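You operate a simulated robot arm through the tools that you are given. There is no shell and no other tool. Be economical: measure what you need, move in short steps, check, and stop when the job is done.

The job below is to be done with a simulated two-armed robot. You get a single attempt, and the scene is never put back.

Task
Prove the trough's relief at 6 bar, then let the pressure off.
Fine: red dial to 6, yellow valve shut; pump to 6 bar and a stroke or two over; black valve open till 0 bar, and shut; red dial back to 10.

It is judged by the outcome, as a careful person would: the job done as asked, and still so three seconds after it is handed in. It fails if anything else is knocked over, pushed out of place, dropped, spilled or broken.

Robot
Two 7-joint arms with fingered hands on one trunk, on a base that drives. Base frame: it is fixed to the floor where the robot stands at the start and does not move with it; the origin is under the middle of the robot, x ahead of it, y to its left, z up. Lengths are in mm, angles in degrees, forces in N, time in s.
The left shoulder is at the start at [69, 149, 1385], the right one opposite. With the tool pointing down near the work surface each hand reaches from about 100 to 460 mm from the robot's upright axis, wherever it stands, measured 20 degrees to its own side. Places, roughly: black knob beside the trough [500, 0, 900]; black valve on the trough panel [800, 100, 1000]; blue valve on the trough panel [900, 400, 1000]; green valve under the trough [400, 300, 600]; joined pipe with a green band (34x6x6 cm) [700, 200, 800]; joined pipe with a red band (34x6x6 cm) [800, 200, 800]; joined pipe with a yellow band (34x6x6 cm) [600, 300, 800]; lever of the blue pump [600, -200, 1000]; purple valve on the trough panel [800, -100, 1000]; red dial on the trough panel [800, 0, 1200]; white knob beside the trough [700, 500, 900]; yellow valve on the trough panel [900, 200, 1000]. Payload 3.6 kg a hand.
The TCP of each hand is the grasp point between the finger pads, 25 mm short of the fingertips. In the tool frame z runs along the fingers and y along their closing line. The gripper opens to 88 mm. The gripper's body begins 29 mm behind the TCP. The gripper is a hand of 4 fingers: y runs from the thumb to the fingers, the wrist lies at [-13, -97, -162] in the tool frame, and closing takes about 1.5 s.
Orientation is told as [roll, pitch, yaw] about the base's x, y, z axes, in that order, counted from this pose: with the fingers straight down and the wrist toward the robot, the tool's x, y and z point along [0, 1, 0], [1, 0, 0] and [0, 0, -1] of the base frame.

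Tools
- The arms move only by the tool step_arm. It takes "left_deltas", "right_deltas" or both (then of equal length, played together; a hand with none holds still); each is a list of rows, each a list of 3 entries, a list of its own where there are three numbers: the closure in counts, from 0 (fully open) to 255 (shut), then the shift along the base's x, y, z in mm, then the turn, a rotation vector about the base's x, y, z in degrees. In form: [[grip, [dx, dy, dz], [rx, ry, rz]], ...]. A call has 1 to 20 rows; each row is the pose to reach, as a shift and turn from the pose commanded when the call began. A row lasts 0.2 s, in which the tool goes at most 50 mm and 8.6 degrees; a call with a longer step from one row to the next is refused whole, and so is a gripper value outside its range. Where a pose cannot be reached the arm comes as near as it can. A force on the tool above 60 N (or 10 N above the force at the start of the call, whichever is more), or a blocked arm, ends the call early, and 0.2 s more pass. Each finger travels about 45 mm/s and halts on what it meets, pressing with about 23 N; the grip force reading is that of the motor and also rises with nothing between the fingers. The clock runs only during rows and for 0.2 s after the last one: add rows that repeat a pose to give the fingers time. The reply holds the time, the measured pose of the TCP, the force on the tool along the base axes, the opening and the grip force, in the units named above and with some noise, with the torque about the TCP (base axes, N m) and any sound that the robot's microphone picked up, and new pictures: "pictures" is both (left out), scene, wrist or none (wrist: the cameras of the hands that moved).
- Cameras (640 x 400 px; columns grow to the right, rows downward): "scene" is now at [128.4, 9.7, 1596]; the picture's right is [0.11, -0.99, 0.00], its down [-0.72, -0.08, -0.68] and it looks along [0.68, 0.08, -0.73] (base axes); focal length 214 px, centre (320, 200). "left" rides on the left gripper at [-64, -84, -98] in its tool frame; the picture's right is [-0.62, -0.37, 0.69], its down [0.71, -0.63, 0.30] and it looks along [0.32, 0.68, 0.65] (tool axes); focal length 265 px, centre (320, 200). "right" rides on the right gripper at [64, -83, -98] in its tool frame; the picture's right is [-0.62, 0.37, -0.69], its down [-0.71, -0.63, 0.30] and it looks along [-0.32, 0.68, 0.65] (tool axes); focal length 265 px, centre (320, 200). There is no depth. A picture from a camera that has moved, and an enlarged one, comes with that camera's place and axes in the base frame and with its lens.
- lift_body(by): slides the trunk up (or, below 0, down) by that many mm; the arms and the scene camera ride with it, the base frame stays. It gives what a move gives, with no picture.
- steer(legs): drives the robot by 1 to 6 legs, each [ahead, left, turn to the left] in mm, mm and degrees, along the robot's own axes; the way and the turn of a leg run together, so that a leg with both is an arc; at most 1500 mm and 180 degrees a leg. The arms and the cameras ride along, it lands a little off, and it stops where it bumps. It gives what a move gives, and a new picture of the scene camera.
- hand_shape(shape, hand): the hand has 4 fingers and takes this shape, open, in about a second: jaw (thumb against the fingers, like two jaws); tri (thumb and two fingers); tip (a fingertip pinch); poke (one finger out to press); point (the index stretched); flat (the hand flat); cup (the hand cupped); fist (a fist). The gripper value then closes the fingers along that shape, each until it touches; the sizes above hold for jaw. It gives what a move gives, with no picture.
- turn_head(pan, tilt): turns the head with the scene camera to pan (to the left, within 86 degrees either way) and tilt (down, from -29 to 69), counted from straight ahead of the robot. It gives what a move gives, and a new picture of the scene camera.
- inspect(camera, box): a new picture of the part [left, top, right, bottom] of that camera's present view, enlarged. The clock stands still meanwhile.
- sign_off(): hands the job in; it is judged then, once.

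Work in short steps. Places have to be worked out from the pictures, the camera data and where the tool is seen: move nearer, look again, correct. Check each grasp and each placing, and mend what went wrong. You have 120 turns and 260 pictures in all, those below and enlarged ones among them. Open the grippers and draw the arms clear of the work before you hand the job in, unless the task says otherwise; then end with one line.

The tools are called after "Call:" by a JSON object that holds its "op" and its "data". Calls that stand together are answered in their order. step_arm: Moves the arms, as the interface text tells. Its arguments: {"type":"object","properties":{"left_deltas":{"type":"array"},"right_deltas":{"type":"array"},"pictures":{"type":"string","enum":["both","scene","wrist","none"]}},"required":[]} The other tools are called the same way: lift_body (by) slides the trunk up or down; hand_shape (shape, hand) gives the hand a shape; steer (legs) drives the base; turn_head (pan, tilt) turns the head that bears the scene camera; inspect (camera, box) takes an enlarged picture of a part of a camera's view; sign_off () hands the job in.

At the start:

```text
clock: 0.0
left_eef_pos: [454.8, 248.2, 1387.7]
left_orientation: [0.1, 0.0, 0.0]
left_contact_force: [-0.6, -0.5, 0.1]
left_ft_torque: [-0.02, 0.02, -0.01]
left_finger_gap: 87.4
left_gripper_force: 0.0
left_shape: jaw
right_eef_pos: [494.8, -226.5, 1459.0]
right_orientation: [0.0, -0.1, 0.0]
right_contact_force: [0.2, 0.0, 0.4]
right_ft_torque: [-0.02, -0.03, -0.02]
right_finger_gap: 87.5
right_gripper_force: 0.1
right_shape: jaw
trunk travel left (down, up): [-875.0, 65.0]
robot x, y, heading: [4.3, 2.5, -0.1]
head pan, tilt: [6.4, 46.8]
```

scene: 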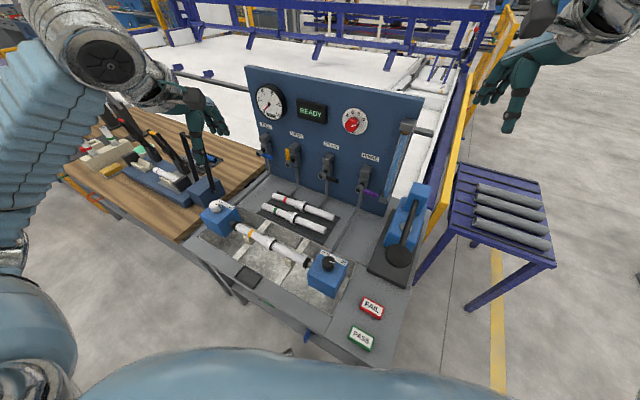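
right: 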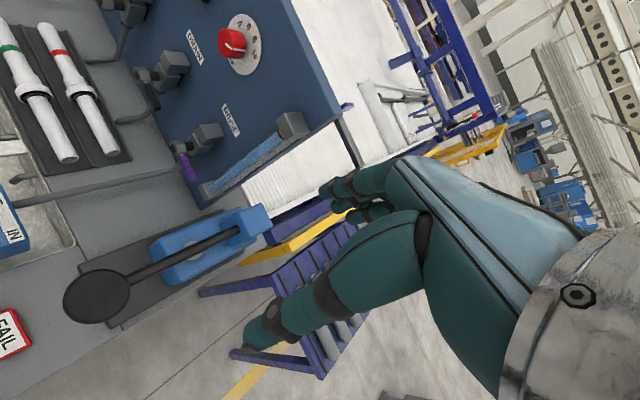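
left: 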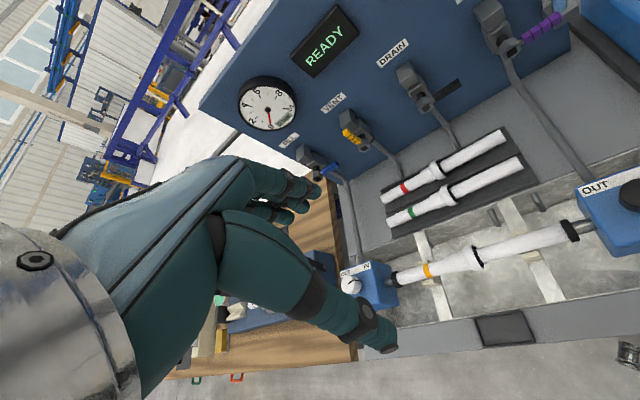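

The panel has a gauge, READY display, red dial and four valves (fill blue, vent yellow, drain black, hinge? purple). I zoom in on the panel and pump.

Call:
{"op": "inspect", "data": {"camera": "scene", "box": [230, 60, 430, 210]}}

Call:
{"op": "inspect", "data": {"camera": "scene", "box": [190, 170, 450, 360]}}

Call:
{"op": "inspect", "data": {"camera": "right", "box": [60, 0, 340, 200]}}

Call:
{"op": "inspect", "data": {"camera": "left", "box": [230, 0, 580, 220]}}

```text
2.67 times, centred on (330, 135) of scene
camera zoom: at [128.4, 9.7, 1596.0], right [0.11, -0.99, 0.0], down [-0.72, -0.08, -0.68], along [0.68, 0.08, -0.73], focal length 572 px, centre (293, 373)
```

zoom: 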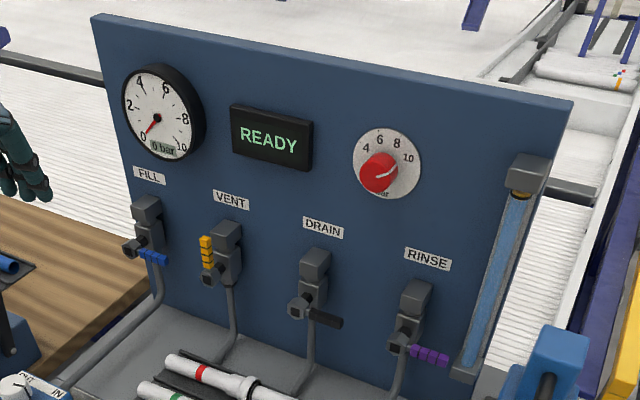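

```text
2.11 times, centred on (320, 265) of scene
camera zoom: at [128.4, 9.7, 1596.0], right [0.11, -0.99, 0.0], down [-0.72, -0.08, -0.68], along [0.68, 0.08, -0.73], focal length 452 px, centre (320, 63)
```

zoom: 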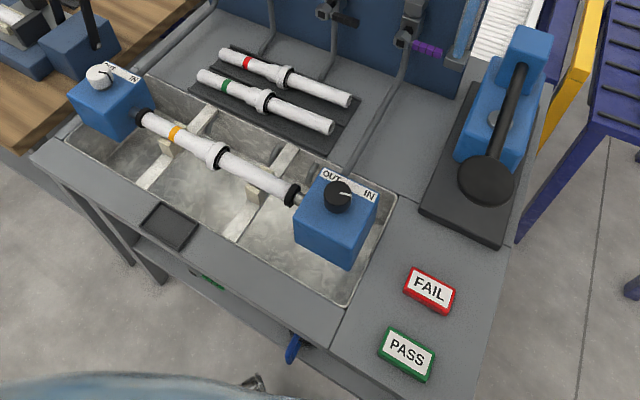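

```text
2.00 times, centred on (200, 100) of right
camera zoom: at [409.6, -164.5, 1555.8], right [0.37, -0.62, 0.69], down [-0.63, -0.71, -0.3], along [0.68, -0.32, -0.65], focal length 531 px, centre (560, 400)
```

zoom: 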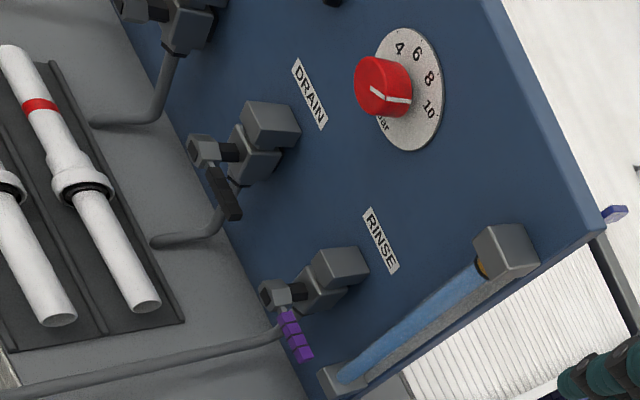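

```text
1.82 times, centred on (405, 110) of left
camera zoom: at [372.7, 182.7, 1486.8], right [-0.37, -0.62, -0.69], down [-0.63, 0.71, -0.3], along [0.68, 0.32, -0.65], focal length 483 px, centre (166, 364)
```

zoom: 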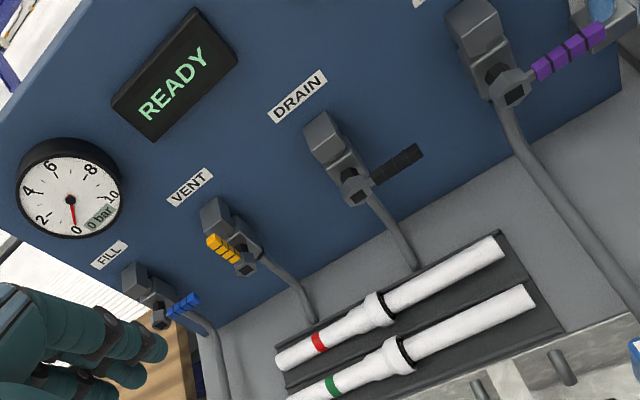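

From two views: dial ≈[844,-22,1225], black pivot ≈[810,80,1010], yellow pivot ≈[888,236,1000], pump knob ≈[464,-185,1026]; the panel is yawed about 21° to my right. I first turn the base square to it.

Call:
{"op": "steer", "data": {"legs": [[0, 0, -21.4]]}}

```text
clock: 1.5
left_eef_pos: [516.5, 66.5, 1389.2]
left_orientation: [0.0, 0.0, -21.4]
left_contact_force: [0.3, 0.8, -1.4]
left_ft_torque: [-0.04, -0.01, -0.01]
left_finger_gap: 87.8
left_gripper_force: 0.0
left_shape: jaw
right_eef_pos: [378.4, -390.2, 1456.8]
right_orientation: [-0.1, 0.0, -21.3]
right_contact_force: [0.2, 0.3, 0.1]
right_ft_torque: [-0.03, 0.02, -0.02]
right_finger_gap: 87.5
right_gripper_force: 0.1
right_shape: jaw
trunk travel left (down, up): [-875.0, 65.0]
robot x, y, heading: [-0.2, 0.8, -21.5]
head pan, tilt: [6.4, 46.8]
camera scene: at [124.0, -36.3, 1596.0], right [-0.26, -0.97, 0.0], down [-0.7, 0.19, -0.68], along [0.66, -0.18, -0.73], focal length 214 px, centre (320, 200)
```

scene: 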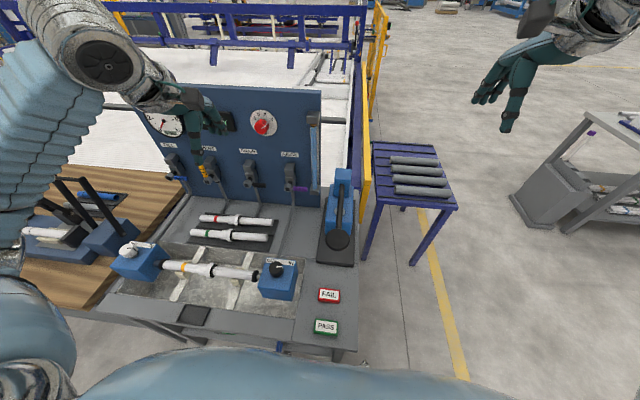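

Square to the panel. Now I drive left about 270 mm to centre between the pump and the dial.

Call:
{"op": "steer", "data": {"legs": [[0, 270, 0]]}}

Call:
{"op": "turn_head", "data": {"pan": 0, "tilt": 40}}

```text
clock: 3.4
left_eef_pos: [613.7, 310.4, 1388.1]
left_orientation: [0.1, -0.1, -21.3]
left_contact_force: [1.5, -0.9, 0.9]
left_ft_torque: [0.02, 0.03, 0.01]
left_finger_gap: 87.8
left_gripper_force: 0.0
left_shape: jaw
right_eef_pos: [475.1, -148.4, 1457.5]
right_orientation: [0.1, 0.1, -21.4]
right_contact_force: [0.3, -0.5, -0.3]
right_ft_torque: [0.03, 0.01, 0.01]
right_finger_gap: 87.6
right_gripper_force: 0.0
right_shape: jaw
trunk travel left (down, up): [-875.0, 65.0]
robot x, y, heading: [100.1, 248.2, -21.4]
head pan, tilt: [6.4, 46.8]
camera scene: at [222.7, 209.8, 1595.9], right [-0.26, -0.97, 0.0], down [-0.7, 0.19, -0.68], along [0.66, -0.18, -0.73], focal length 214 px, centre (320, 200)
```

scene: 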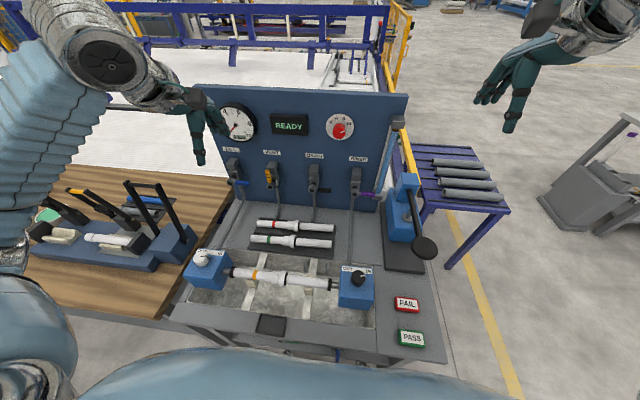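

```text
clock: 4.1
left_eef_pos: [612.9, 310.6, 1388.4]
left_orientation: [0.1, 0.0, -21.2]
left_contact_force: [0.9, -0.2, -1.0]
left_ft_torque: [0.02, 0.0, 0.0]
left_finger_gap: 87.9
left_gripper_force: 0.0
left_shape: jaw
right_eef_pos: [475.6, -145.8, 1457.5]
right_orientation: [0.0, 0.2, -21.3]
right_contact_force: [1.2, 0.5, -0.2]
right_ft_torque: [-0.01, 0.01, 0.01]
right_finger_gap: 87.8
right_gripper_force: 0.0
right_shape: jaw
trunk travel left (down, up): [-875.0, 65.0]
robot x, y, heading: [100.4, 248.7, -21.8]
head pan, tilt: [0.0, 40.0]
camera scene: at [224.7, 200.5, 1605.7], right [-0.37, -0.93, 0.0], down [-0.6, 0.24, -0.77], along [0.71, -0.28, -0.64], focal length 214 px, centre (320, 200)
```

scene: 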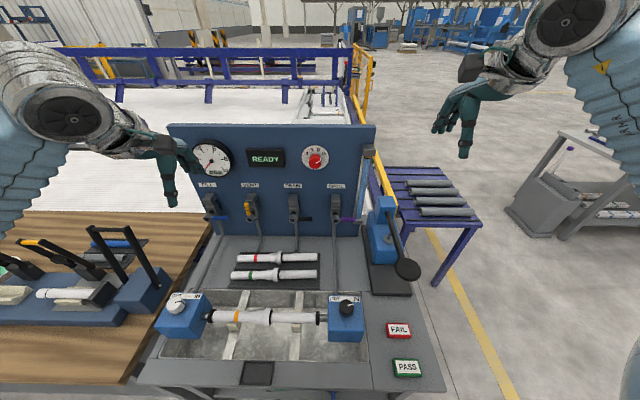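

I now point the left fingers at the panel (tool forward, thumb below) and bring the hand in front of the dial with clearance.

Call:
{"op": "step_arm", "data": {"left_deltas": [[0, [2, -20, -9], [-3, -7.6, 0]], [0, [4, -40, -18], [-6, -15.2, 0]], [0, [6, -61, -27], [-9, -22.9, 0]], [0, [7, -81, -36], [-12, -30.5, 0]], [0, [9, -101, -45], [-15, -38.1, 0]], [0, [11, -121, -55], [-18, -45.7, 0]], [0, [13, -142, -64], [-21, -53.3, 0]], [0, [15, -162, -73], [-24, -61, 0]], [0, [16, -182, -82], [-27, -68.6, 0]], [0, [18, -202, -91], [-30, -76.2, 0]], [0, [20, -222, -100], [-32.9, -83.8, 0]], [0, [20, -222, -100], [-32.9, -83.8, 0]]]}}

```text
clock: 6.7
left_eef_pos: [631.6, 89.5, 1288.4]
left_orientation: [-115.3, -89.9, 93.8]
left_contact_force: [0.4, -0.3, 0.6]
left_ft_torque: [-0.01, 0.01, -0.02]
left_finger_gap: 87.4
left_gripper_force: 0.0
left_shape: jaw
right_eef_pos: [477.1, -145.1, 1458.0]
right_orientation: [0.0, 0.0, -21.3]
right_contact_force: [-0.3, 0.6, 0.8]
right_ft_torque: [0.03, 0.02, 0.0]
right_finger_gap: 87.5
right_gripper_force: 0.1
right_shape: jaw
trunk travel left (down, up): [-875.0, 65.0]
robot x, y, heading: [100.3, 249.6, -21.6]
head pan, tilt: [0.0, 40.0]
camera scene: at [224.2, 201.3, 1605.8], right [-0.37, -0.93, 0.0], down [-0.6, 0.24, -0.77], along [0.71, -0.28, -0.64], focal length 214 px, centre (320, 200)
camera left: at [516.4, 64.3, 1205.3], right [0.42, -0.83, -0.37], down [0.54, 0.55, -0.63], along [0.73, 0.06, 0.68], focal length 265 px, centre (320, 200)
```

scene: 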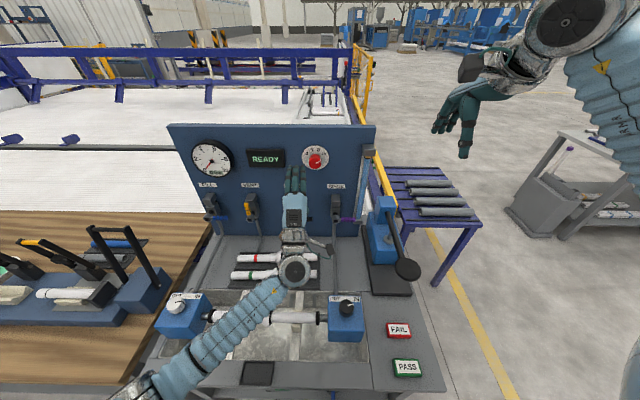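
left: 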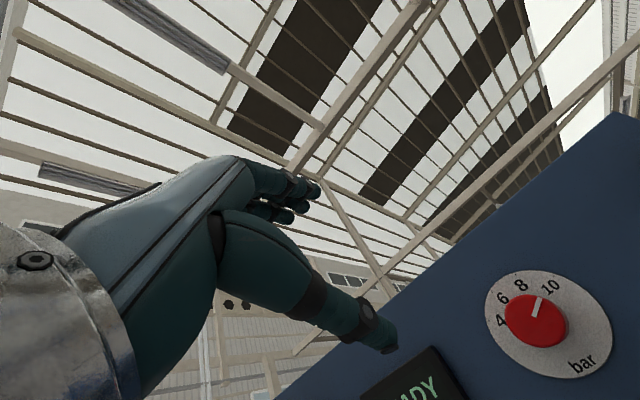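

Reached well. I zoom on the dial to read its scale and pointer.

Call:
{"op": "inspect", "data": {"camera": "left", "box": [460, 250, 640, 400]}}

Call:
{"op": "inspect", "data": {"camera": "scene", "box": [270, 120, 370, 190]}}

```text
2.67 times, centred on (550, 325) of left
camera zoom: at [516.4, 64.3, 1205.3], right [0.42, -0.83, -0.37], down [0.54, 0.55, -0.63], along [0.73, 0.06, 0.68], focal length 708 px, centre (-293, -133)
```

zoom: 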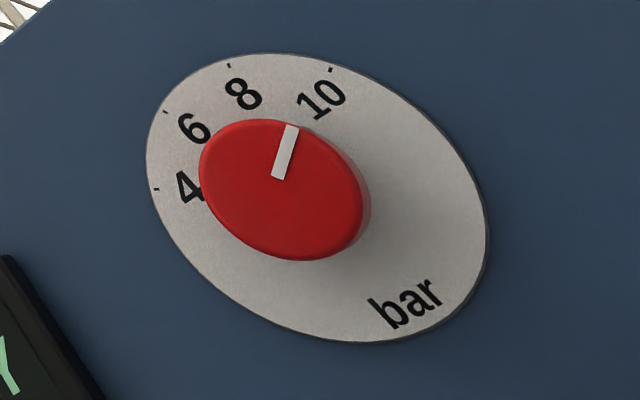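

```text
5.71 times, centred on (320, 155) of scene
camera zoom: at [224.2, 201.3, 1605.8], right [-0.37, -0.93, 0.0], down [-0.6, 0.24, -0.77], along [0.71, -0.28, -0.64], focal length 1226 px, centre (320, 457)
```

zoom: 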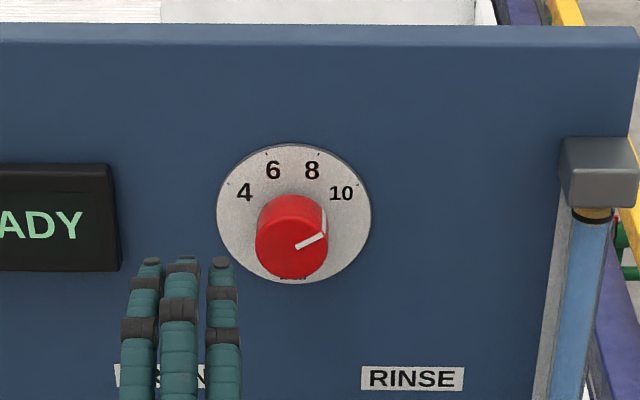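

Ticks are at about ±21° and ±65° (43° apart); the pointer is on 10, so 6 is ≈87° counter-clockwise. Knob face ≈[842,-25,1228], Ø≈42. I pre-roll the hand 60° clockwise and stop 50 mm short of the knob.

Call:
{"op": "step_arm", "data": {"left_deltas": [[0, [18, -11, -8], [7, -2.7, 0]], [0, [36, -22, -15], [14, -5.5, 0]], [0, [54, -33, -23], [21, -8.2, 0]], [0, [71, -44, -30], [28, -11, 0]], [0, [89, -55, -38], [35, -13.7, 0]], [0, [107, -66, -45], [42, -16.4, 0]], [0, [125, -77, -53], [49, -19.2, 0]], [0, [142.7, -88, -60], [55.9, -21.9, 0]], [0, [142.7, -88, -60], [55.9, -21.9, 0]]]}}

```text
clock: 8.7
left_eef_pos: [777.8, 3.2, 1226.2]
left_orientation: [90.0, -30.0, -111.4]
left_contact_force: [0.3, -1.3, 0.3]
left_ft_torque: [-0.01, 0.0, -0.02]
left_finger_gap: 87.4
left_gripper_force: 0.1
left_shape: jaw
right_eef_pos: [475.3, -146.4, 1457.8]
right_orientation: [-0.1, 0.0, -21.4]
right_contact_force: [0.1, -0.4, 0.0]
right_ft_torque: [0.0, -0.04, 0.04]
right_finger_gap: 87.8
right_gripper_force: 0.1
right_shape: jaw
trunk travel left (down, up): [-875.0, 65.0]
robot x, y, heading: [103.9, 249.9, -21.2]
head pan, tilt: [0.0, 40.0]
camera scene: at [224.3, 201.4, 1605.8], right [-0.37, -0.93, 0.0], down [-0.6, 0.24, -0.77], along [0.71, -0.28, -0.64], focal length 214 px, centre (320, 200)
camera left: at [700.2, 75.6, 1128.0], right [0.65, -0.24, -0.72], down [0.61, 0.73, 0.3], along [0.45, -0.64, 0.62], focal length 265 px, centre (320, 200)
```

scene: 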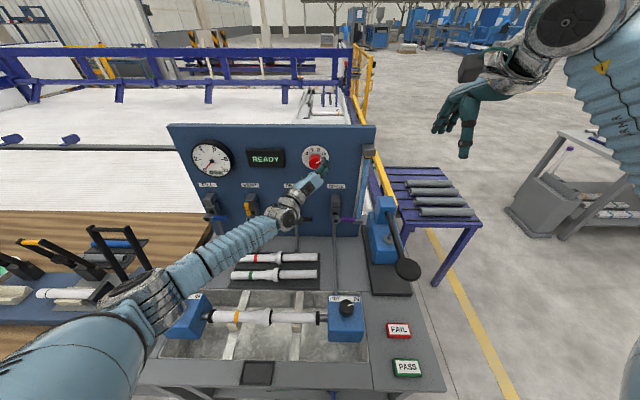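
left: 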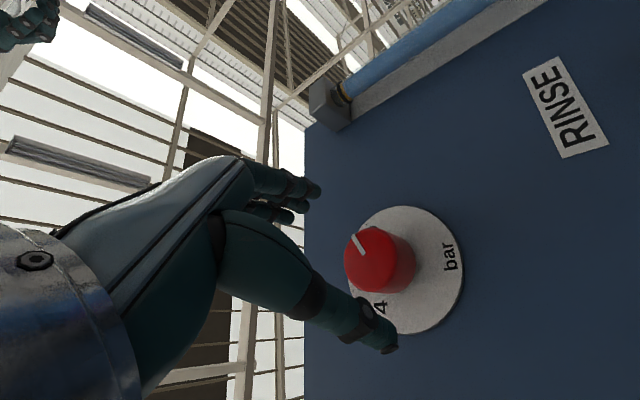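

Hand lines up with the knob. I advance 65 mm along the fingers so the tips straddle the knob, without touching the plate.

Call:
{"op": "step_arm", "data": {"left_deltas": [[0, [20, -9, 1], [0, 0, 0]], [0, [40, -18, 2], [0, 0, 0]], [0, [50, -22, 2], [0, 0, 0]], [0, [59.4, -26.5, 2], [0, 0, 0]], [0, [59.4, -26.5, 2], [0, 0, 0]]]}}

Call:
{"op": "inspect", "data": {"camera": "scene", "box": [270, 120, 370, 190]}}

```text
clock: 9.9
left_eef_pos: [838.0, -26.4, 1228.5]
left_orientation: [90.0, -29.9, -111.5]
left_contact_force: [-0.5, 0.2, 0.5]
left_ft_torque: [-0.05, -0.02, -0.03]
left_finger_gap: 87.9
left_gripper_force: 0.0
left_shape: jaw
right_eef_pos: [476.8, -146.7, 1456.7]
right_orientation: [0.1, 0.1, -21.3]
right_contact_force: [0.8, 0.9, 0.0]
right_ft_torque: [0.02, 0.0, -0.02]
right_finger_gap: 87.4
right_gripper_force: 0.0
right_shape: jaw
trunk travel left (down, up): [-875.0, 65.0]
robot x, y, heading: [99.8, 246.9, -21.6]
head pan, tilt: [0.0, 40.0]
camera scene: at [225.8, 199.8, 1605.6], right [-0.37, -0.93, 0.0], down [-0.6, 0.24, -0.77], along [0.71, -0.28, -0.64], focal length 214 px, centre (320, 200)
camera left: at [760.1, 46.6, 1130.8], right [0.65, -0.25, -0.72], down [0.61, 0.73, 0.3], along [0.45, -0.64, 0.62], focal length 265 px, centre (320, 200)
```

scene: 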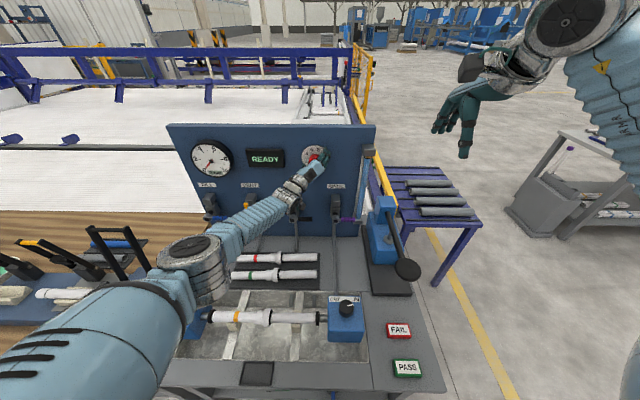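
left: 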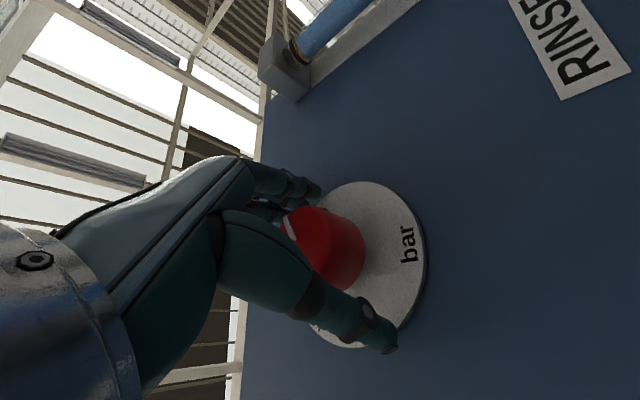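

```text
5.71 times, centred on (320, 155) of scene
camera zoom: at [225.8, 199.8, 1605.6], right [-0.37, -0.93, 0.0], down [-0.6, 0.24, -0.77], along [0.71, -0.28, -0.64], focal length 1226 px, centre (320, 457)
```

zoom: 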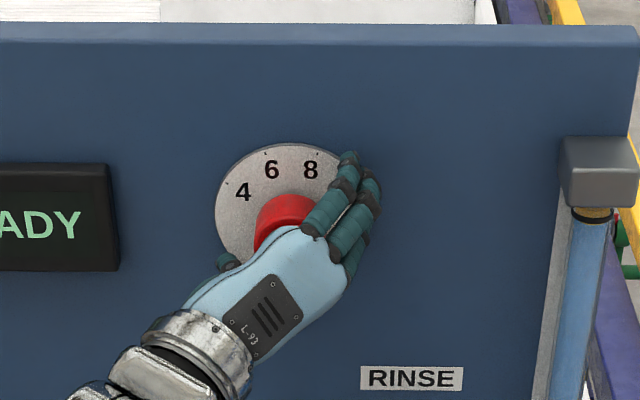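

The knob is between thumb and fingers. I close on it.

Call:
{"op": "step_arm", "data": {"left_deltas": [[255, [0, 0, 0], [0, 0, 0]], [255, [0, 0, 0], [0, 0, 0]], [255, [0, 0, 0], [0, 0, 0]], [255, [0, 0, 0], [0, 0, 0]], [255, [0, 0, 0], [0, 0, 0]], [255, [0, 0, 0], [0, 0, 0]]], "pictures": "wrist"}}

```text
clock: 11.3
left_eef_pos: [838.2, -24.7, 1228.1]
left_orientation: [89.9, -30.0, -111.5]
left_contact_force: [2.1, -1.5, -1.5]
left_ft_torque: [0.01, 0.05, 0.08]
left_finger_gap: 35.5
left_gripper_force: 22.4
left_shape: jaw
right_eef_pos: [476.0, -146.5, 1457.2]
right_orientation: [0.0, 0.1, -21.2]
right_contact_force: [-0.3, -0.1, 0.8]
right_ft_torque: [0.0, -0.02, 0.0]
right_finger_gap: 87.7
right_gripper_force: 0.2
right_shape: jaw
trunk travel left (down, up): [-875.0, 65.0]
robot x, y, heading: [99.0, 247.7, -21.4]
head pan, tilt: [0.0, 40.0]
camera left: at [760.0, 47.7, 1130.6], right [0.65, -0.24, -0.72], down [0.61, 0.73, 0.3], along [0.45, -0.64, 0.62], focal length 265 px, centre (320, 200)
```

left: 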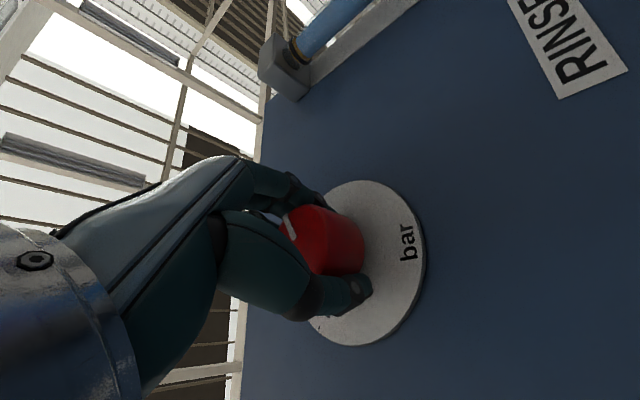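

Grip of 35.5 mm with little side load. I turn 87° counter-clockwise.

Call:
{"op": "step_arm", "data": {"left_deltas": [[255, [0, 0, 0], [-7.4, 2.9, 0]], [255, [0, 0, 0], [-14.7, 5.8, 0]], [255, [0, 0, 0], [-22.1, 8.7, 0]], [255, [0, 0, 0], [-29.5, 11.6, 0]], [255, [0, 0, 0], [-36.8, 14.5, 0]], [255, [0, 0, 0], [-44.2, 17.3, 0]], [255, [0, 0, 0], [-51.5, 20.2, 0]], [255, [0, 0, 0], [-58.9, 23.1, 0]], [255, [0, 0, 0], [-66.3, 26, 0]], [255, [0, 0, 0], [-73.6, 28.9, 0]], [255, [0, 0, 0], [-81, 31.8, 0]], [255, [0, 0, 0], [-81, 31.8, 0]]]}}

Call:
{"op": "inspect", "data": {"camera": "scene", "box": [270, 120, 370, 190]}}

```text
clock: 13.9
left_eef_pos: [803.6, 11.5, 1244.8]
left_orientation: [-90.2, -62.8, 68.8]
left_contact_force: [-0.1, 0.6, 0.2]
left_ft_torque: [0.02, -0.01, 0.02]
left_finger_gap: 23.0
left_gripper_force: 23.2
left_shape: jaw
left hand out of reach, approached as far as the arm can: row 2, 3, 4, 5, 6, 7, 8, 9, 10, 11, 12
right_eef_pos: [472.2, -147.8, 1458.0]
right_orientation: [0.2, -0.1, -21.3]
right_contact_force: [-0.2, -0.2, -0.1]
right_ft_torque: [-0.02, -0.02, -0.02]
right_finger_gap: 87.8
right_gripper_force: 0.0
right_shape: jaw
trunk travel left (down, up): [-875.0, 65.0]
robot x, y, heading: [99.6, 248.9, -21.6]
head pan, tilt: [0.0, 40.0]
camera scene: at [221.4, 198.7, 1606.0], right [-0.37, -0.93, 0.0], down [-0.6, 0.24, -0.77], along [0.71, -0.28, -0.64], focal length 214 px, centre (320, 200)
camera left: at [677.5, -40.9, 1199.6], right [0.38, -0.92, -0.04], down [0.41, 0.21, -0.89], along [0.83, 0.32, 0.46], focal length 265 px, centre (320, 200)
```

scene: 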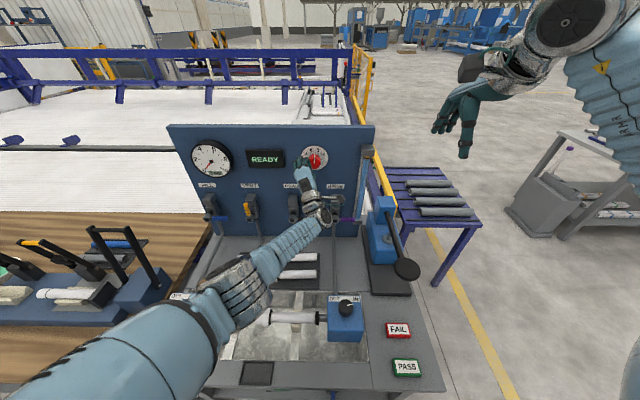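
left: 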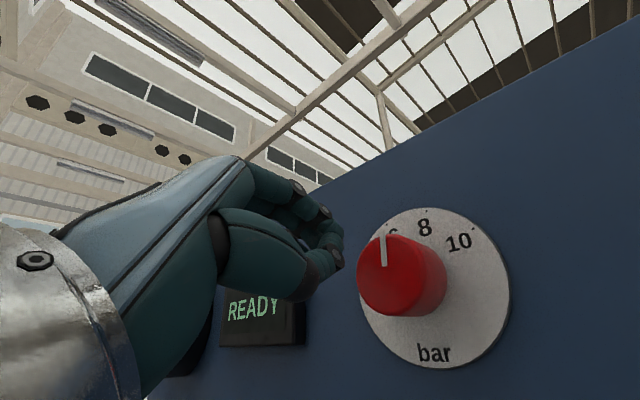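

```text
5.71 times, centred on (320, 155) of scene
camera zoom: at [221.4, 198.7, 1606.0], right [-0.37, -0.93, 0.0], down [-0.6, 0.24, -0.77], along [0.71, -0.28, -0.64], focal length 1226 px, centre (320, 457)
```

zoom: 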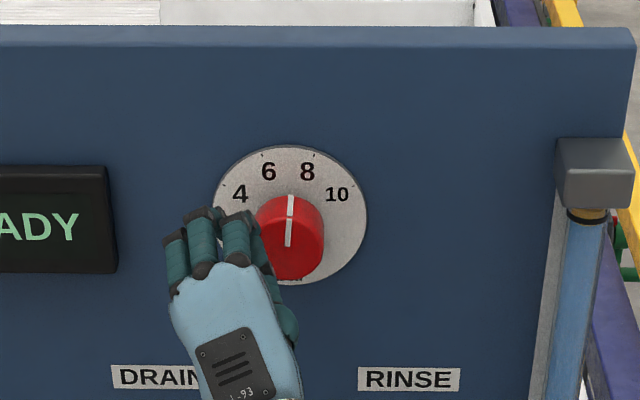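

The turn left the arm's reach, so the fingers slipped off with the pointer midway between 6 and 8. I retract, open, and drive nearer.

Call:
{"op": "step_arm", "data": {"left_deltas": [[255, [-28, 11, 0], [0, 0, 0]], [255, [-56, 22, 0], [0, 0, 0]], [150, [-84, 33, 0], [0, 0, 0]], [0, [-112, 44, 0], [0, 0, 0]], [0, [-112, 44, 0], [0, 0, 0]]], "pictures": "none"}}

Call:
{"op": "steer", "data": {"legs": [[80, 0, 0]]}}

Call:
{"op": "lift_body", "data": {"by": -80}}

```text
clock: 15.1
left_eef_pos: [695.3, 56.3, 1245.4]
left_orientation: [-90.3, -63.0, 69.0]
left_contact_force: [-0.9, 0.3, -0.3]
left_ft_torque: [-0.03, 0.0, 0.01]
left_finger_gap: 77.5
left_gripper_force: 0.1
left_shape: jaw
right_eef_pos: [472.5, -145.0, 1459.2]
right_orientation: [-0.1, -0.1, -21.2]
right_contact_force: [-1.3, 0.2, -0.4]
right_ft_torque: [-0.02, 0.03, -0.01]
right_finger_gap: 87.8
right_gripper_force: 0.0
right_shape: jaw
trunk travel left (down, up): [-875.0, 65.0]
robot x, y, heading: [99.4, 248.4, -21.4]
head pan, tilt: [0.0, 40.0]
```

```text
clock: 16.2
left_eef_pos: [769.3, 38.6, 1249.0]
left_orientation: [-91.0, -62.4, 69.6]
left_contact_force: [-0.2, 0.2, 0.4]
left_ft_torque: [0.03, 0.04, -0.05]
left_finger_gap: 87.8
left_gripper_force: 0.0
left_shape: jaw
right_eef_pos: [547.0, -161.5, 1463.9]
right_orientation: [-0.4, -0.6, -21.1]
right_contact_force: [0.2, 0.6, -0.3]
right_ft_torque: [-0.06, -0.04, -0.02]
right_finger_gap: 87.7
right_gripper_force: 0.1
right_shape: jaw
trunk travel left (down, up): [-875.0, 65.0]
robot x, y, heading: [180.1, 220.6, -21.4]
head pan, tilt: [0.0, 40.0]
camera scene: at [295.2, 186.3, 1607.4], right [-0.37, -0.93, 0.01], down [-0.59, 0.23, -0.77], along [0.72, -0.29, -0.63], focal length 214 px, centre (320, 200)
```

scene: 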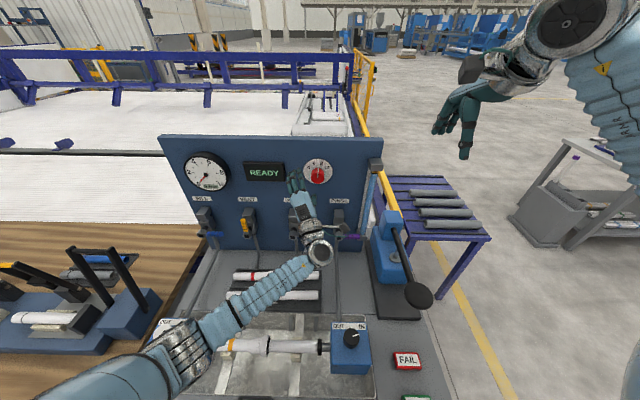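

```text
clock: 17.4
left_eef_pos: [773.7, 29.0, 1166.0]
left_orientation: [-90.4, -62.8, 68.9]
left_contact_force: [1.1, 0.4, -0.2]
left_ft_torque: [0.02, 0.04, -0.02]
left_finger_gap: 87.7
left_gripper_force: 0.0
left_shape: jaw
right_eef_pos: [551.9, -172.6, 1379.3]
right_orientation: [-0.1, -0.2, -21.1]
right_contact_force: [-0.3, -0.4, 0.0]
right_ft_torque: [-0.01, -0.02, -0.01]
right_finger_gap: 87.7
right_gripper_force: 0.0
right_shape: jaw
trunk travel left (down, up): [-795.0, 145.0]
robot x, y, heading: [180.6, 215.4, -21.7]
head pan, tilt: [0.0, 40.0]
```

No bump; the robot is now 87 mm nearer. I re-align the left hand in front of the knob, rolled to about +10°.

Call:
{"op": "step_arm", "data": {"left_deltas": [[0, [0, -6, 13], [6.9, -2.7, 0]], [0, [1, -11, 25], [13.8, -5.4, 0]], [0, [1, -17, 38], [20.6, -8.1, 0]], [0, [2, -22, 50], [27.5, -10.8, 0]], [0, [2, -27.7, 62.5], [34.4, -13.5, 0]], [0, [2, -27.7, 62.5], [34.4, -13.5, 0]]]}}

```text
clock: 18.8
left_eef_pos: [777.8, -1.8, 1228.8]
left_orientation: [90.5, -80.1, -111.8]
left_contact_force: [0.1, -0.2, 0.4]
left_ft_torque: [0.02, 0.0, 0.0]
left_finger_gap: 87.7
left_gripper_force: 0.1
left_shape: jaw
right_eef_pos: [554.2, -175.1, 1379.9]
right_orientation: [0.0, -0.1, -21.1]
right_contact_force: [0.0, 0.7, -0.1]
right_ft_torque: [-0.03, 0.0, 0.05]
right_finger_gap: 87.7
right_gripper_force: 0.0
right_shape: jaw
trunk travel left (down, up): [-795.0, 145.0]
robot x, y, heading: [179.3, 219.3, -21.4]
head pan, tilt: [0.0, 40.0]
camera scene: at [303.6, 171.7, 1526.1], right [-0.37, -0.93, 0.0], down [-0.6, 0.23, -0.77], along [0.71, -0.28, -0.64], focal length 214 px, centre (320, 200)
camera left: at [668.4, -11.7, 1134.3], right [0.45, -0.76, -0.47], down [0.58, 0.65, -0.5], along [0.68, -0.05, 0.73], focal length 265 px, centre (320, 200)
```

scene: 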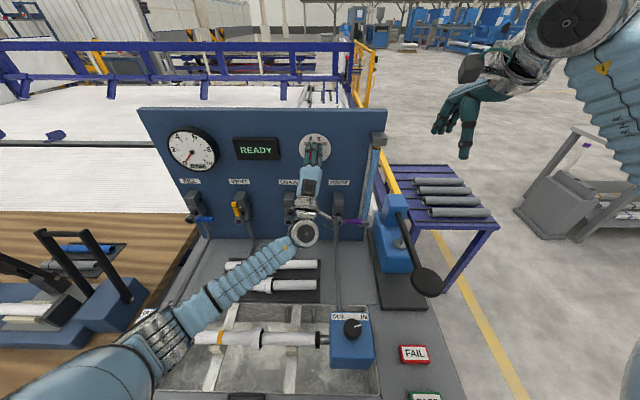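
left: 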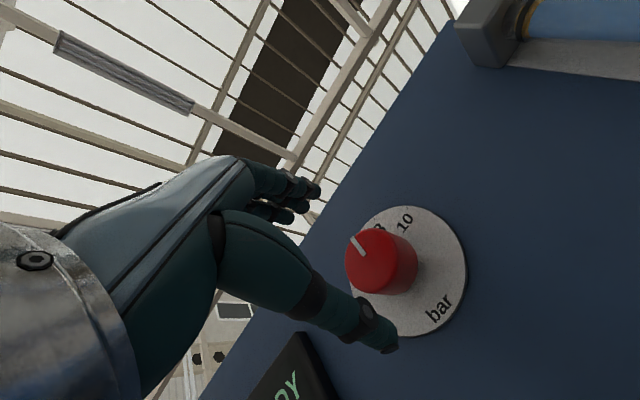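

Aligned again. I advance 63 mm, close, and turn 22° counter-clockwise.

Call:
{"op": "step_arm", "data": {"left_deltas": [[0, [20, -7, 0], [0, 0, 0]], [0, [40, -14, 0], [0, 0, 0]], [0, [59, -21.5, 0], [0, 0, 0]], [0, [59, -21.5, 0], [0, 0, 0]], [255, [59, -21.5, 0], [0, 0, 0]], [255, [59, -21.5, 0], [0, 0, 0]], [255, [59, -21.5, 0], [0, 0, 0]], [255, [59, -21.5, 0], [0, 0, 0]], [255, [59, -21.5, 0], [0, 0, 0]], [255, [59, -21.5, 0], [-6.8, 2.7, 0]], [255, [59, -21.5, 0], [-13.6, 5.4, 0]], [255, [59, -21.5, 0], [-20.5, 8, 0]], [255, [59, -21.5, 0], [-20.5, 8, 0]]]}}

Call:
{"op": "inspect", "data": {"camera": "scene", "box": [270, 110, 370, 180]}}

Call:
{"op": "inspect", "data": {"camera": "left", "box": [240, 150, 500, 350]}}

```text
clock: 21.6
left_eef_pos: [838.7, -25.8, 1223.6]
left_orientation: [-89.2, -77.9, 67.7]
left_contact_force: [-6.7, -6.9, -10.3]
left_ft_torque: [0.25, 0.14, -0.19]
left_finger_gap: 32.7
left_gripper_force: 22.7
left_shape: jaw
right_eef_pos: [557.1, -179.4, 1376.3]
right_orientation: [0.1, 0.2, -21.1]
right_contact_force: [0.2, -0.1, -0.8]
right_ft_torque: [-0.02, 0.01, 0.0]
right_finger_gap: 87.7
right_gripper_force: 0.1
right_shape: jaw
trunk travel left (down, up): [-795.0, 145.0]
robot x, y, heading: [175.9, 219.7, -21.6]
head pan, tilt: [0.0, 40.0]
camera scene: at [306.1, 166.5, 1525.7], right [-0.37, -0.93, 0.0], down [-0.6, 0.24, -0.77], along [0.71, -0.28, -0.64], focal length 214 px, centre (320, 200)
camera left: at [717.1, -66.0, 1156.2], right [0.39, -0.89, -0.23], down [0.49, 0.42, -0.77], along [0.78, 0.19, 0.6], focal length 265 px, centre (320, 200)
```

scene: 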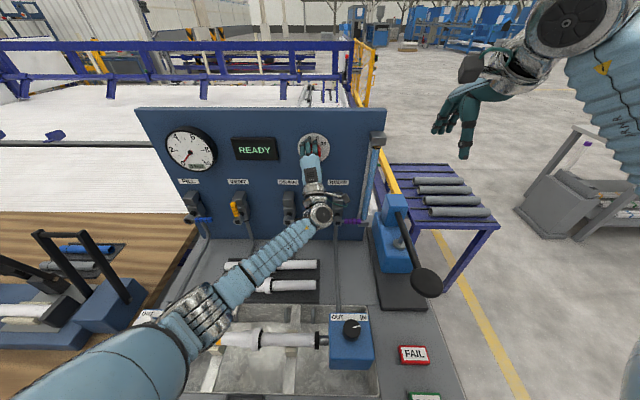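
left: 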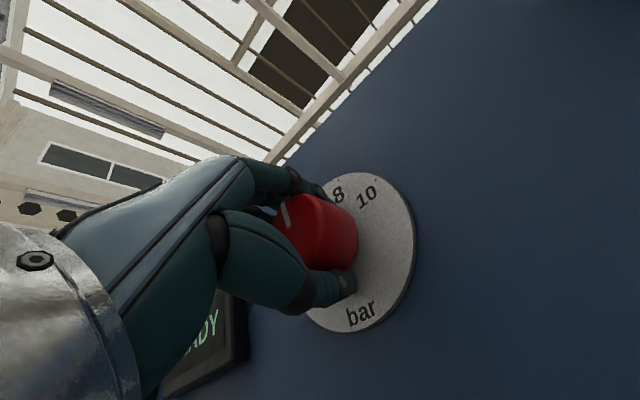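

```text
5.71 times, centred on (320, 145) of scene
camera zoom: at [306.1, 166.5, 1525.7], right [-0.37, -0.93, 0.0], down [-0.6, 0.24, -0.77], along [0.71, -0.28, -0.64], focal length 1226 px, centre (320, 514)
```

zoom: 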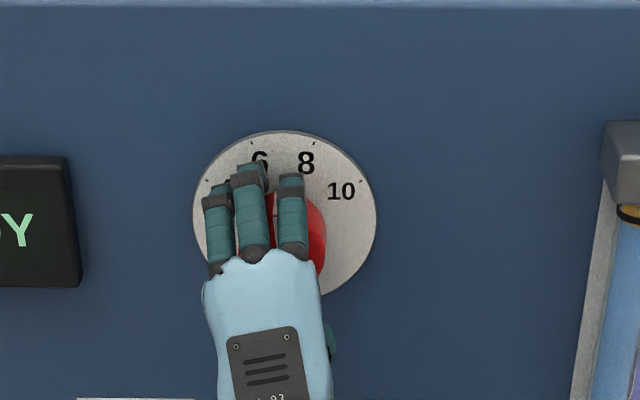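

```text
2.00 times, centred on (370, 250) of left
camera zoom: at [717.1, -66.0, 1156.2], right [0.39, -0.89, -0.23], down [0.49, 0.42, -0.77], along [0.78, 0.19, 0.6], focal length 531 px, centre (220, 100)
```

zoom: 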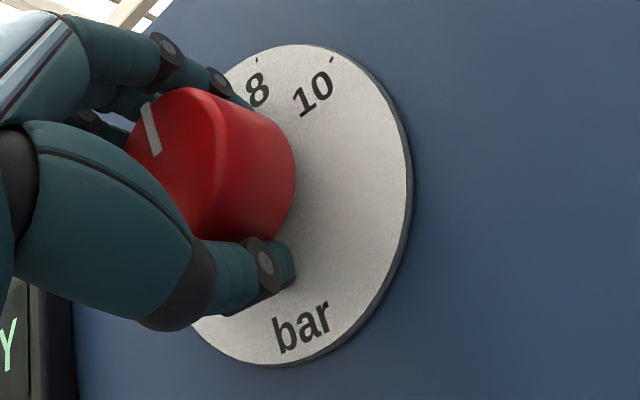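

It turned; I open, back off, and read the pointer.

Call:
{"op": "step_arm", "data": {"left_deltas": [[0, [0, 0, 0], [0, 0, 0]], [0, [0, 0, 0], [0, 0, 0]], [0, [0, 0, 0], [0, 0, 0]], [0, [-30, 12, 0], [0, 0, 0]], [0, [-60, 24, 0], [0, 0, 0]], [0, [-95, 68, 0], [0, 0, 0]], [0, [-105, 110, 0], [0, 0, 0]], [0, [-105, 110, 0], [0, 0, 0]]], "pictures": "scene"}}

Call:
{"op": "inspect", "data": {"camera": "scene", "box": [270, 110, 370, 180]}}

```text
refused: row 6 steps farther than a row can; nothing moved
```

```text
5.71 times, centred on (320, 145) of scene
camera zoom: at [306.1, 166.5, 1525.7], right [-0.37, -0.93, 0.0], down [-0.6, 0.24, -0.77], along [0.71, -0.28, -0.64], focal length 1226 px, centre (320, 514)
```

zoom: 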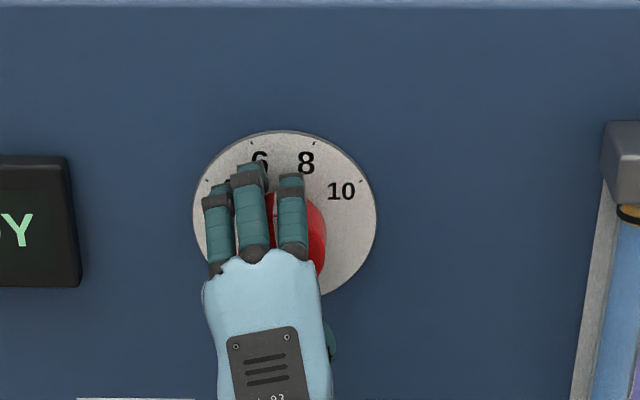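

A row was too long; the same move in smaller steps.

Call:
{"op": "step_arm", "data": {"left_deltas": [[0, [0, 0, 0], [0, 0, 0]], [0, [0, 0, 0], [0, 0, 0]], [0, [0, 0, 0], [0, 0, 0]], [0, [-30, 12, 0], [0, 0, 0]], [0, [-60, 24, 0], [0, 0, 0]], [0, [-85, 50, 0], [0, 0, 0]], [0, [-95, 85, 0], [0, 0, 0]], [0, [-95, 110, 0], [0, 0, 0]], [0, [-95, 110, 0], [0, 0, 0]]], "pictures": "scene"}}

Call:
{"op": "inspect", "data": {"camera": "scene", "box": [270, 110, 370, 180]}}

Call:
{"op": "inspect", "data": {"camera": "scene", "box": [160, 170, 370, 250]}}

```text
clock: 23.6
left_eef_pos: [744.1, 84.2, 1223.7]
left_orientation: [-89.4, -78.0, 68.2]
left_contact_force: [0.0, 0.8, -0.4]
left_ft_torque: [0.02, 0.01, 0.0]
left_finger_gap: 87.6
left_gripper_force: 0.1
left_shape: jaw
right_eef_pos: [556.6, -179.6, 1375.9]
right_orientation: [0.1, 0.1, -21.0]
right_contact_force: [0.2, -0.9, 0.7]
right_ft_torque: [0.0, 0.04, -0.04]
right_finger_gap: 88.0
right_gripper_force: 0.0
right_shape: jaw
trunk travel left (down, up): [-795.0, 145.0]
robot x, y, heading: [180.8, 217.4, -21.4]
head pan, tilt: [0.0, 40.0]
camera scene: at [307.0, 166.7, 1525.6], right [-0.37, -0.93, 0.0], down [-0.6, 0.24, -0.77], along [0.71, -0.28, -0.64], focal length 214 px, centre (320, 200)
```

scene: 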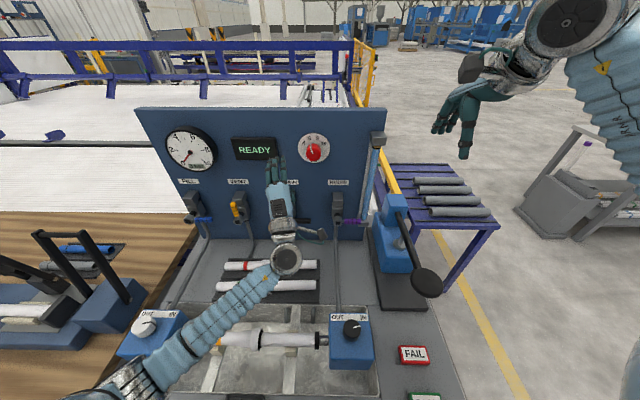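

```text
5.71 times, centred on (320, 145) of scene
camera zoom: at [307.0, 166.7, 1525.6], right [-0.37, -0.93, 0.0], down [-0.6, 0.24, -0.77], along [0.71, -0.28, -0.64], focal length 1226 px, centre (320, 514)
```

zoom: 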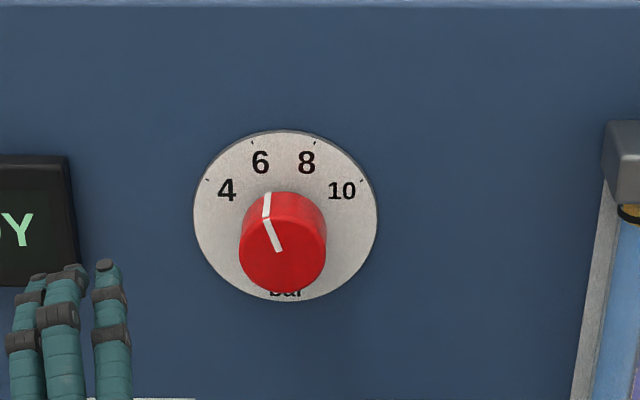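

```text
3.05 times, centred on (265, 210) of scene
camera zoom: at [307.0, 166.7, 1525.6], right [-0.37, -0.93, 0.0], down [-0.6, 0.24, -0.77], along [0.71, -0.28, -0.64], focal length 654 px, centre (488, 170)
```

zoom: 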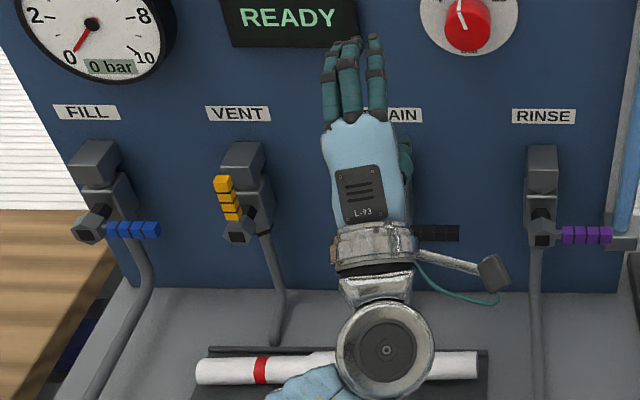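

Pointer reads 6 (≈-22°, same as its tick). Yellow lever stands upright, pivot ≈(l 548, z 991), tip z≈1085; I bring the left hand in front of it with fingers to the left, thumb right.

Call:
{"op": "step_arm", "data": {"left_deltas": [[0, [5, 19, -17], [-7.3, 2.9, 0]], [0, [10, 38, -34], [-14.5, 5.7, 0]], [0, [15, 56, -50], [-21.8, 8.6, 0]], [0, [20, 75, -67], [-29, 11.4, 0]], [0, [25, 94, -84], [-36.3, 14.3, 0]], [0, [30, 113, -101], [-43.6, 17.1, 0]], [0, [35, 131, -118], [-50.8, 20, 0]], [0, [40, 150, -134], [-58.1, 22.8, 0]], [0, [45, 169, -151], [-65.3, 25.7, 0]], [0, [50, 187.7, -168], [-72.6, 28.5, 0]], [0, [50, 187.7, -168], [-72.6, 28.5, 0]]]}}

Call:
{"op": "inspect", "data": {"camera": "scene", "box": [160, 150, 370, 280]}}

```text
clock: 26.0
left_eef_pos: [792.9, 276.7, 1058.0]
left_orientation: [-89.9, 0.1, 68.5]
left_contact_force: [0.1, -0.4, -0.2]
left_ft_torque: [0.03, 0.01, 0.02]
left_finger_gap: 87.9
left_gripper_force: 0.0
left_shape: jaw
right_eef_pos: [556.3, -176.6, 1377.2]
right_orientation: [0.0, 0.0, -21.1]
right_contact_force: [0.8, -0.2, -0.7]
right_ft_torque: [0.03, 0.02, -0.01]
right_finger_gap: 87.5
right_gripper_force: 0.0
right_shape: jaw
trunk travel left (down, up): [-795.0, 145.0]
robot x, y, heading: [177.1, 218.4, -21.6]
head pan, tilt: [0.0, 40.0]
camera scene: at [306.2, 169.3, 1525.8], right [-0.37, -0.93, 0.0], down [-0.6, 0.24, -0.77], along [0.71, -0.28, -0.64], focal length 214 px, centre (320, 200)
camera left: at [671.3, 234.5, 1122.5], right [0.51, -0.59, 0.62], down [0.05, -0.7, -0.71], along [0.86, 0.4, -0.33], focal length 265 px, centre (320, 200)
```

scene: 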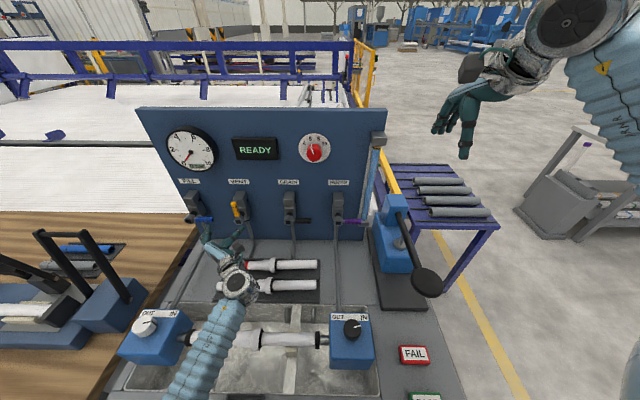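
left: 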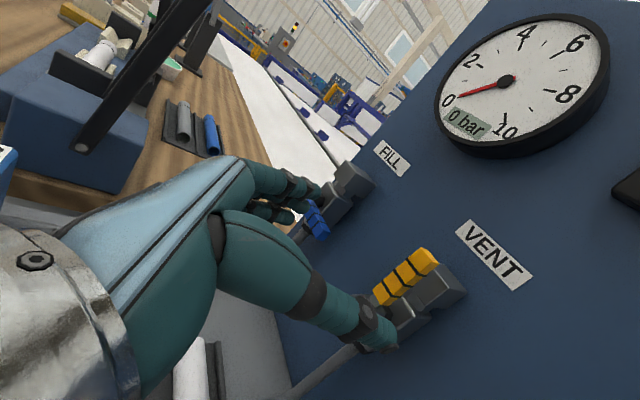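

```text
3.05 times, centred on (265, 215) of scene
camera zoom: at [306.2, 169.3, 1525.8], right [-0.37, -0.93, 0.0], down [-0.6, 0.24, -0.77], along [0.71, -0.28, -0.64], focal length 654 px, centre (488, 154)
```

zoom: 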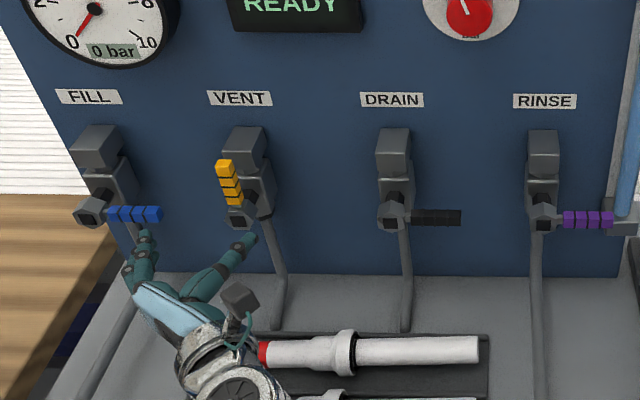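

Lever resolved: yellow grip z 1026–1076 at l≈546, f≈744. I half-close to stay clear of the blue lever and advance to straddle the yellow one.

Call:
{"op": "step_arm", "data": {"left_deltas": [[80, [0, 0, 0], [0, 0, 0]], [80, [0, 0, -8], [0, 0, 0]], [80, [28, -11, -8], [0, 0, 0]], [80, [56, -23, -8], [0, 0, 0]], [80, [84, -34, -8], [0, 0, 0]], [80, [84, -34, -8], [0, 0, 0]]]}}

Call:
{"op": "inspect", "data": {"camera": "scene", "box": [160, 150, 370, 280]}}

```text
clock: 27.4
left_eef_pos: [874.5, 241.8, 1052.1]
left_orientation: [-89.9, 0.0, 68.5]
left_contact_force: [-0.1, 0.1, -1.2]
left_ft_torque: [0.0, -0.02, 0.02]
left_finger_gap: 60.5
left_gripper_force: 0.0
left_shape: jaw
right_eef_pos: [554.5, -176.5, 1377.8]
right_orientation: [0.0, 0.0, -21.1]
right_contact_force: [-0.2, 0.1, 1.0]
right_ft_torque: [0.03, -0.02, -0.05]
right_finger_gap: 87.5
right_gripper_force: 0.1
right_shape: jaw
trunk travel left (down, up): [-795.0, 145.0]
robot x, y, heading: [178.6, 215.5, -21.7]
head pan, tilt: [0.0, 40.0]
camera scene: at [305.4, 169.2, 1525.8], right [-0.37, -0.93, 0.0], down [-0.6, 0.24, -0.77], along [0.71, -0.28, -0.64], focal length 214 px, centre (320, 200)
camera left: at [752.3, 198.9, 1115.8], right [0.51, -0.6, 0.62], down [0.05, -0.7, -0.71], along [0.86, 0.4, -0.33], focal length 265 px, centre (320, 200)
```

scene: 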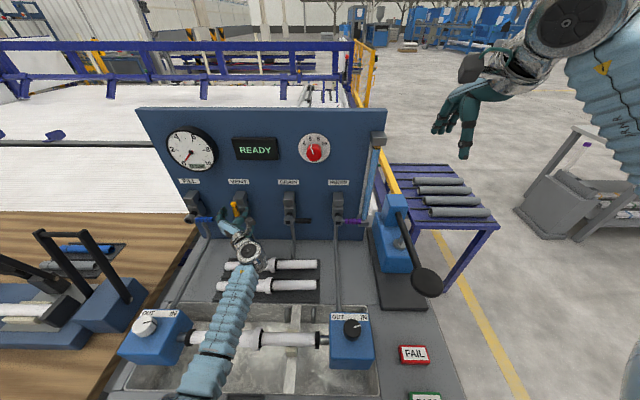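
left: 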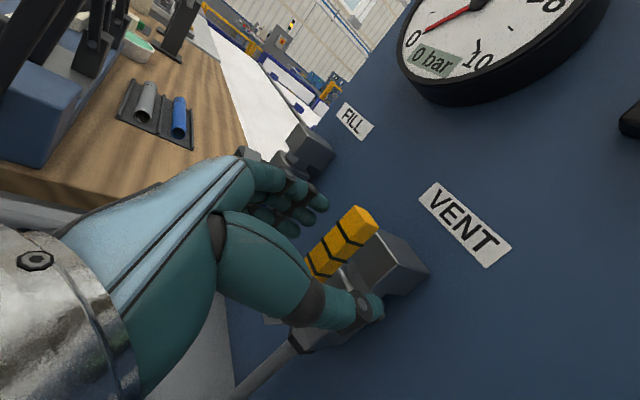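

```text
3.05 times, centred on (265, 215) of scene
camera zoom: at [305.4, 169.2, 1525.8], right [-0.37, -0.93, 0.0], down [-0.6, 0.24, -0.77], along [0.71, -0.28, -0.64], focal length 654 px, centre (488, 154)
```

zoom: 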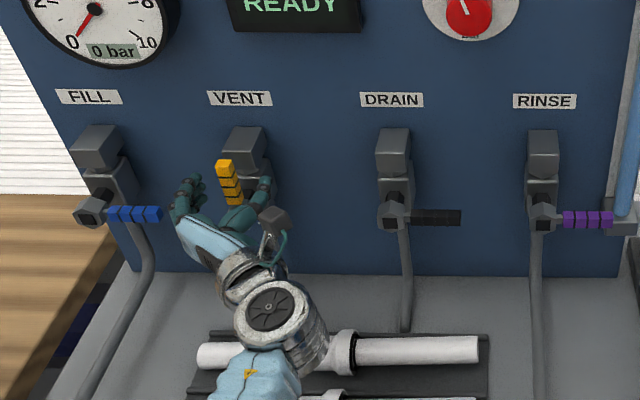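

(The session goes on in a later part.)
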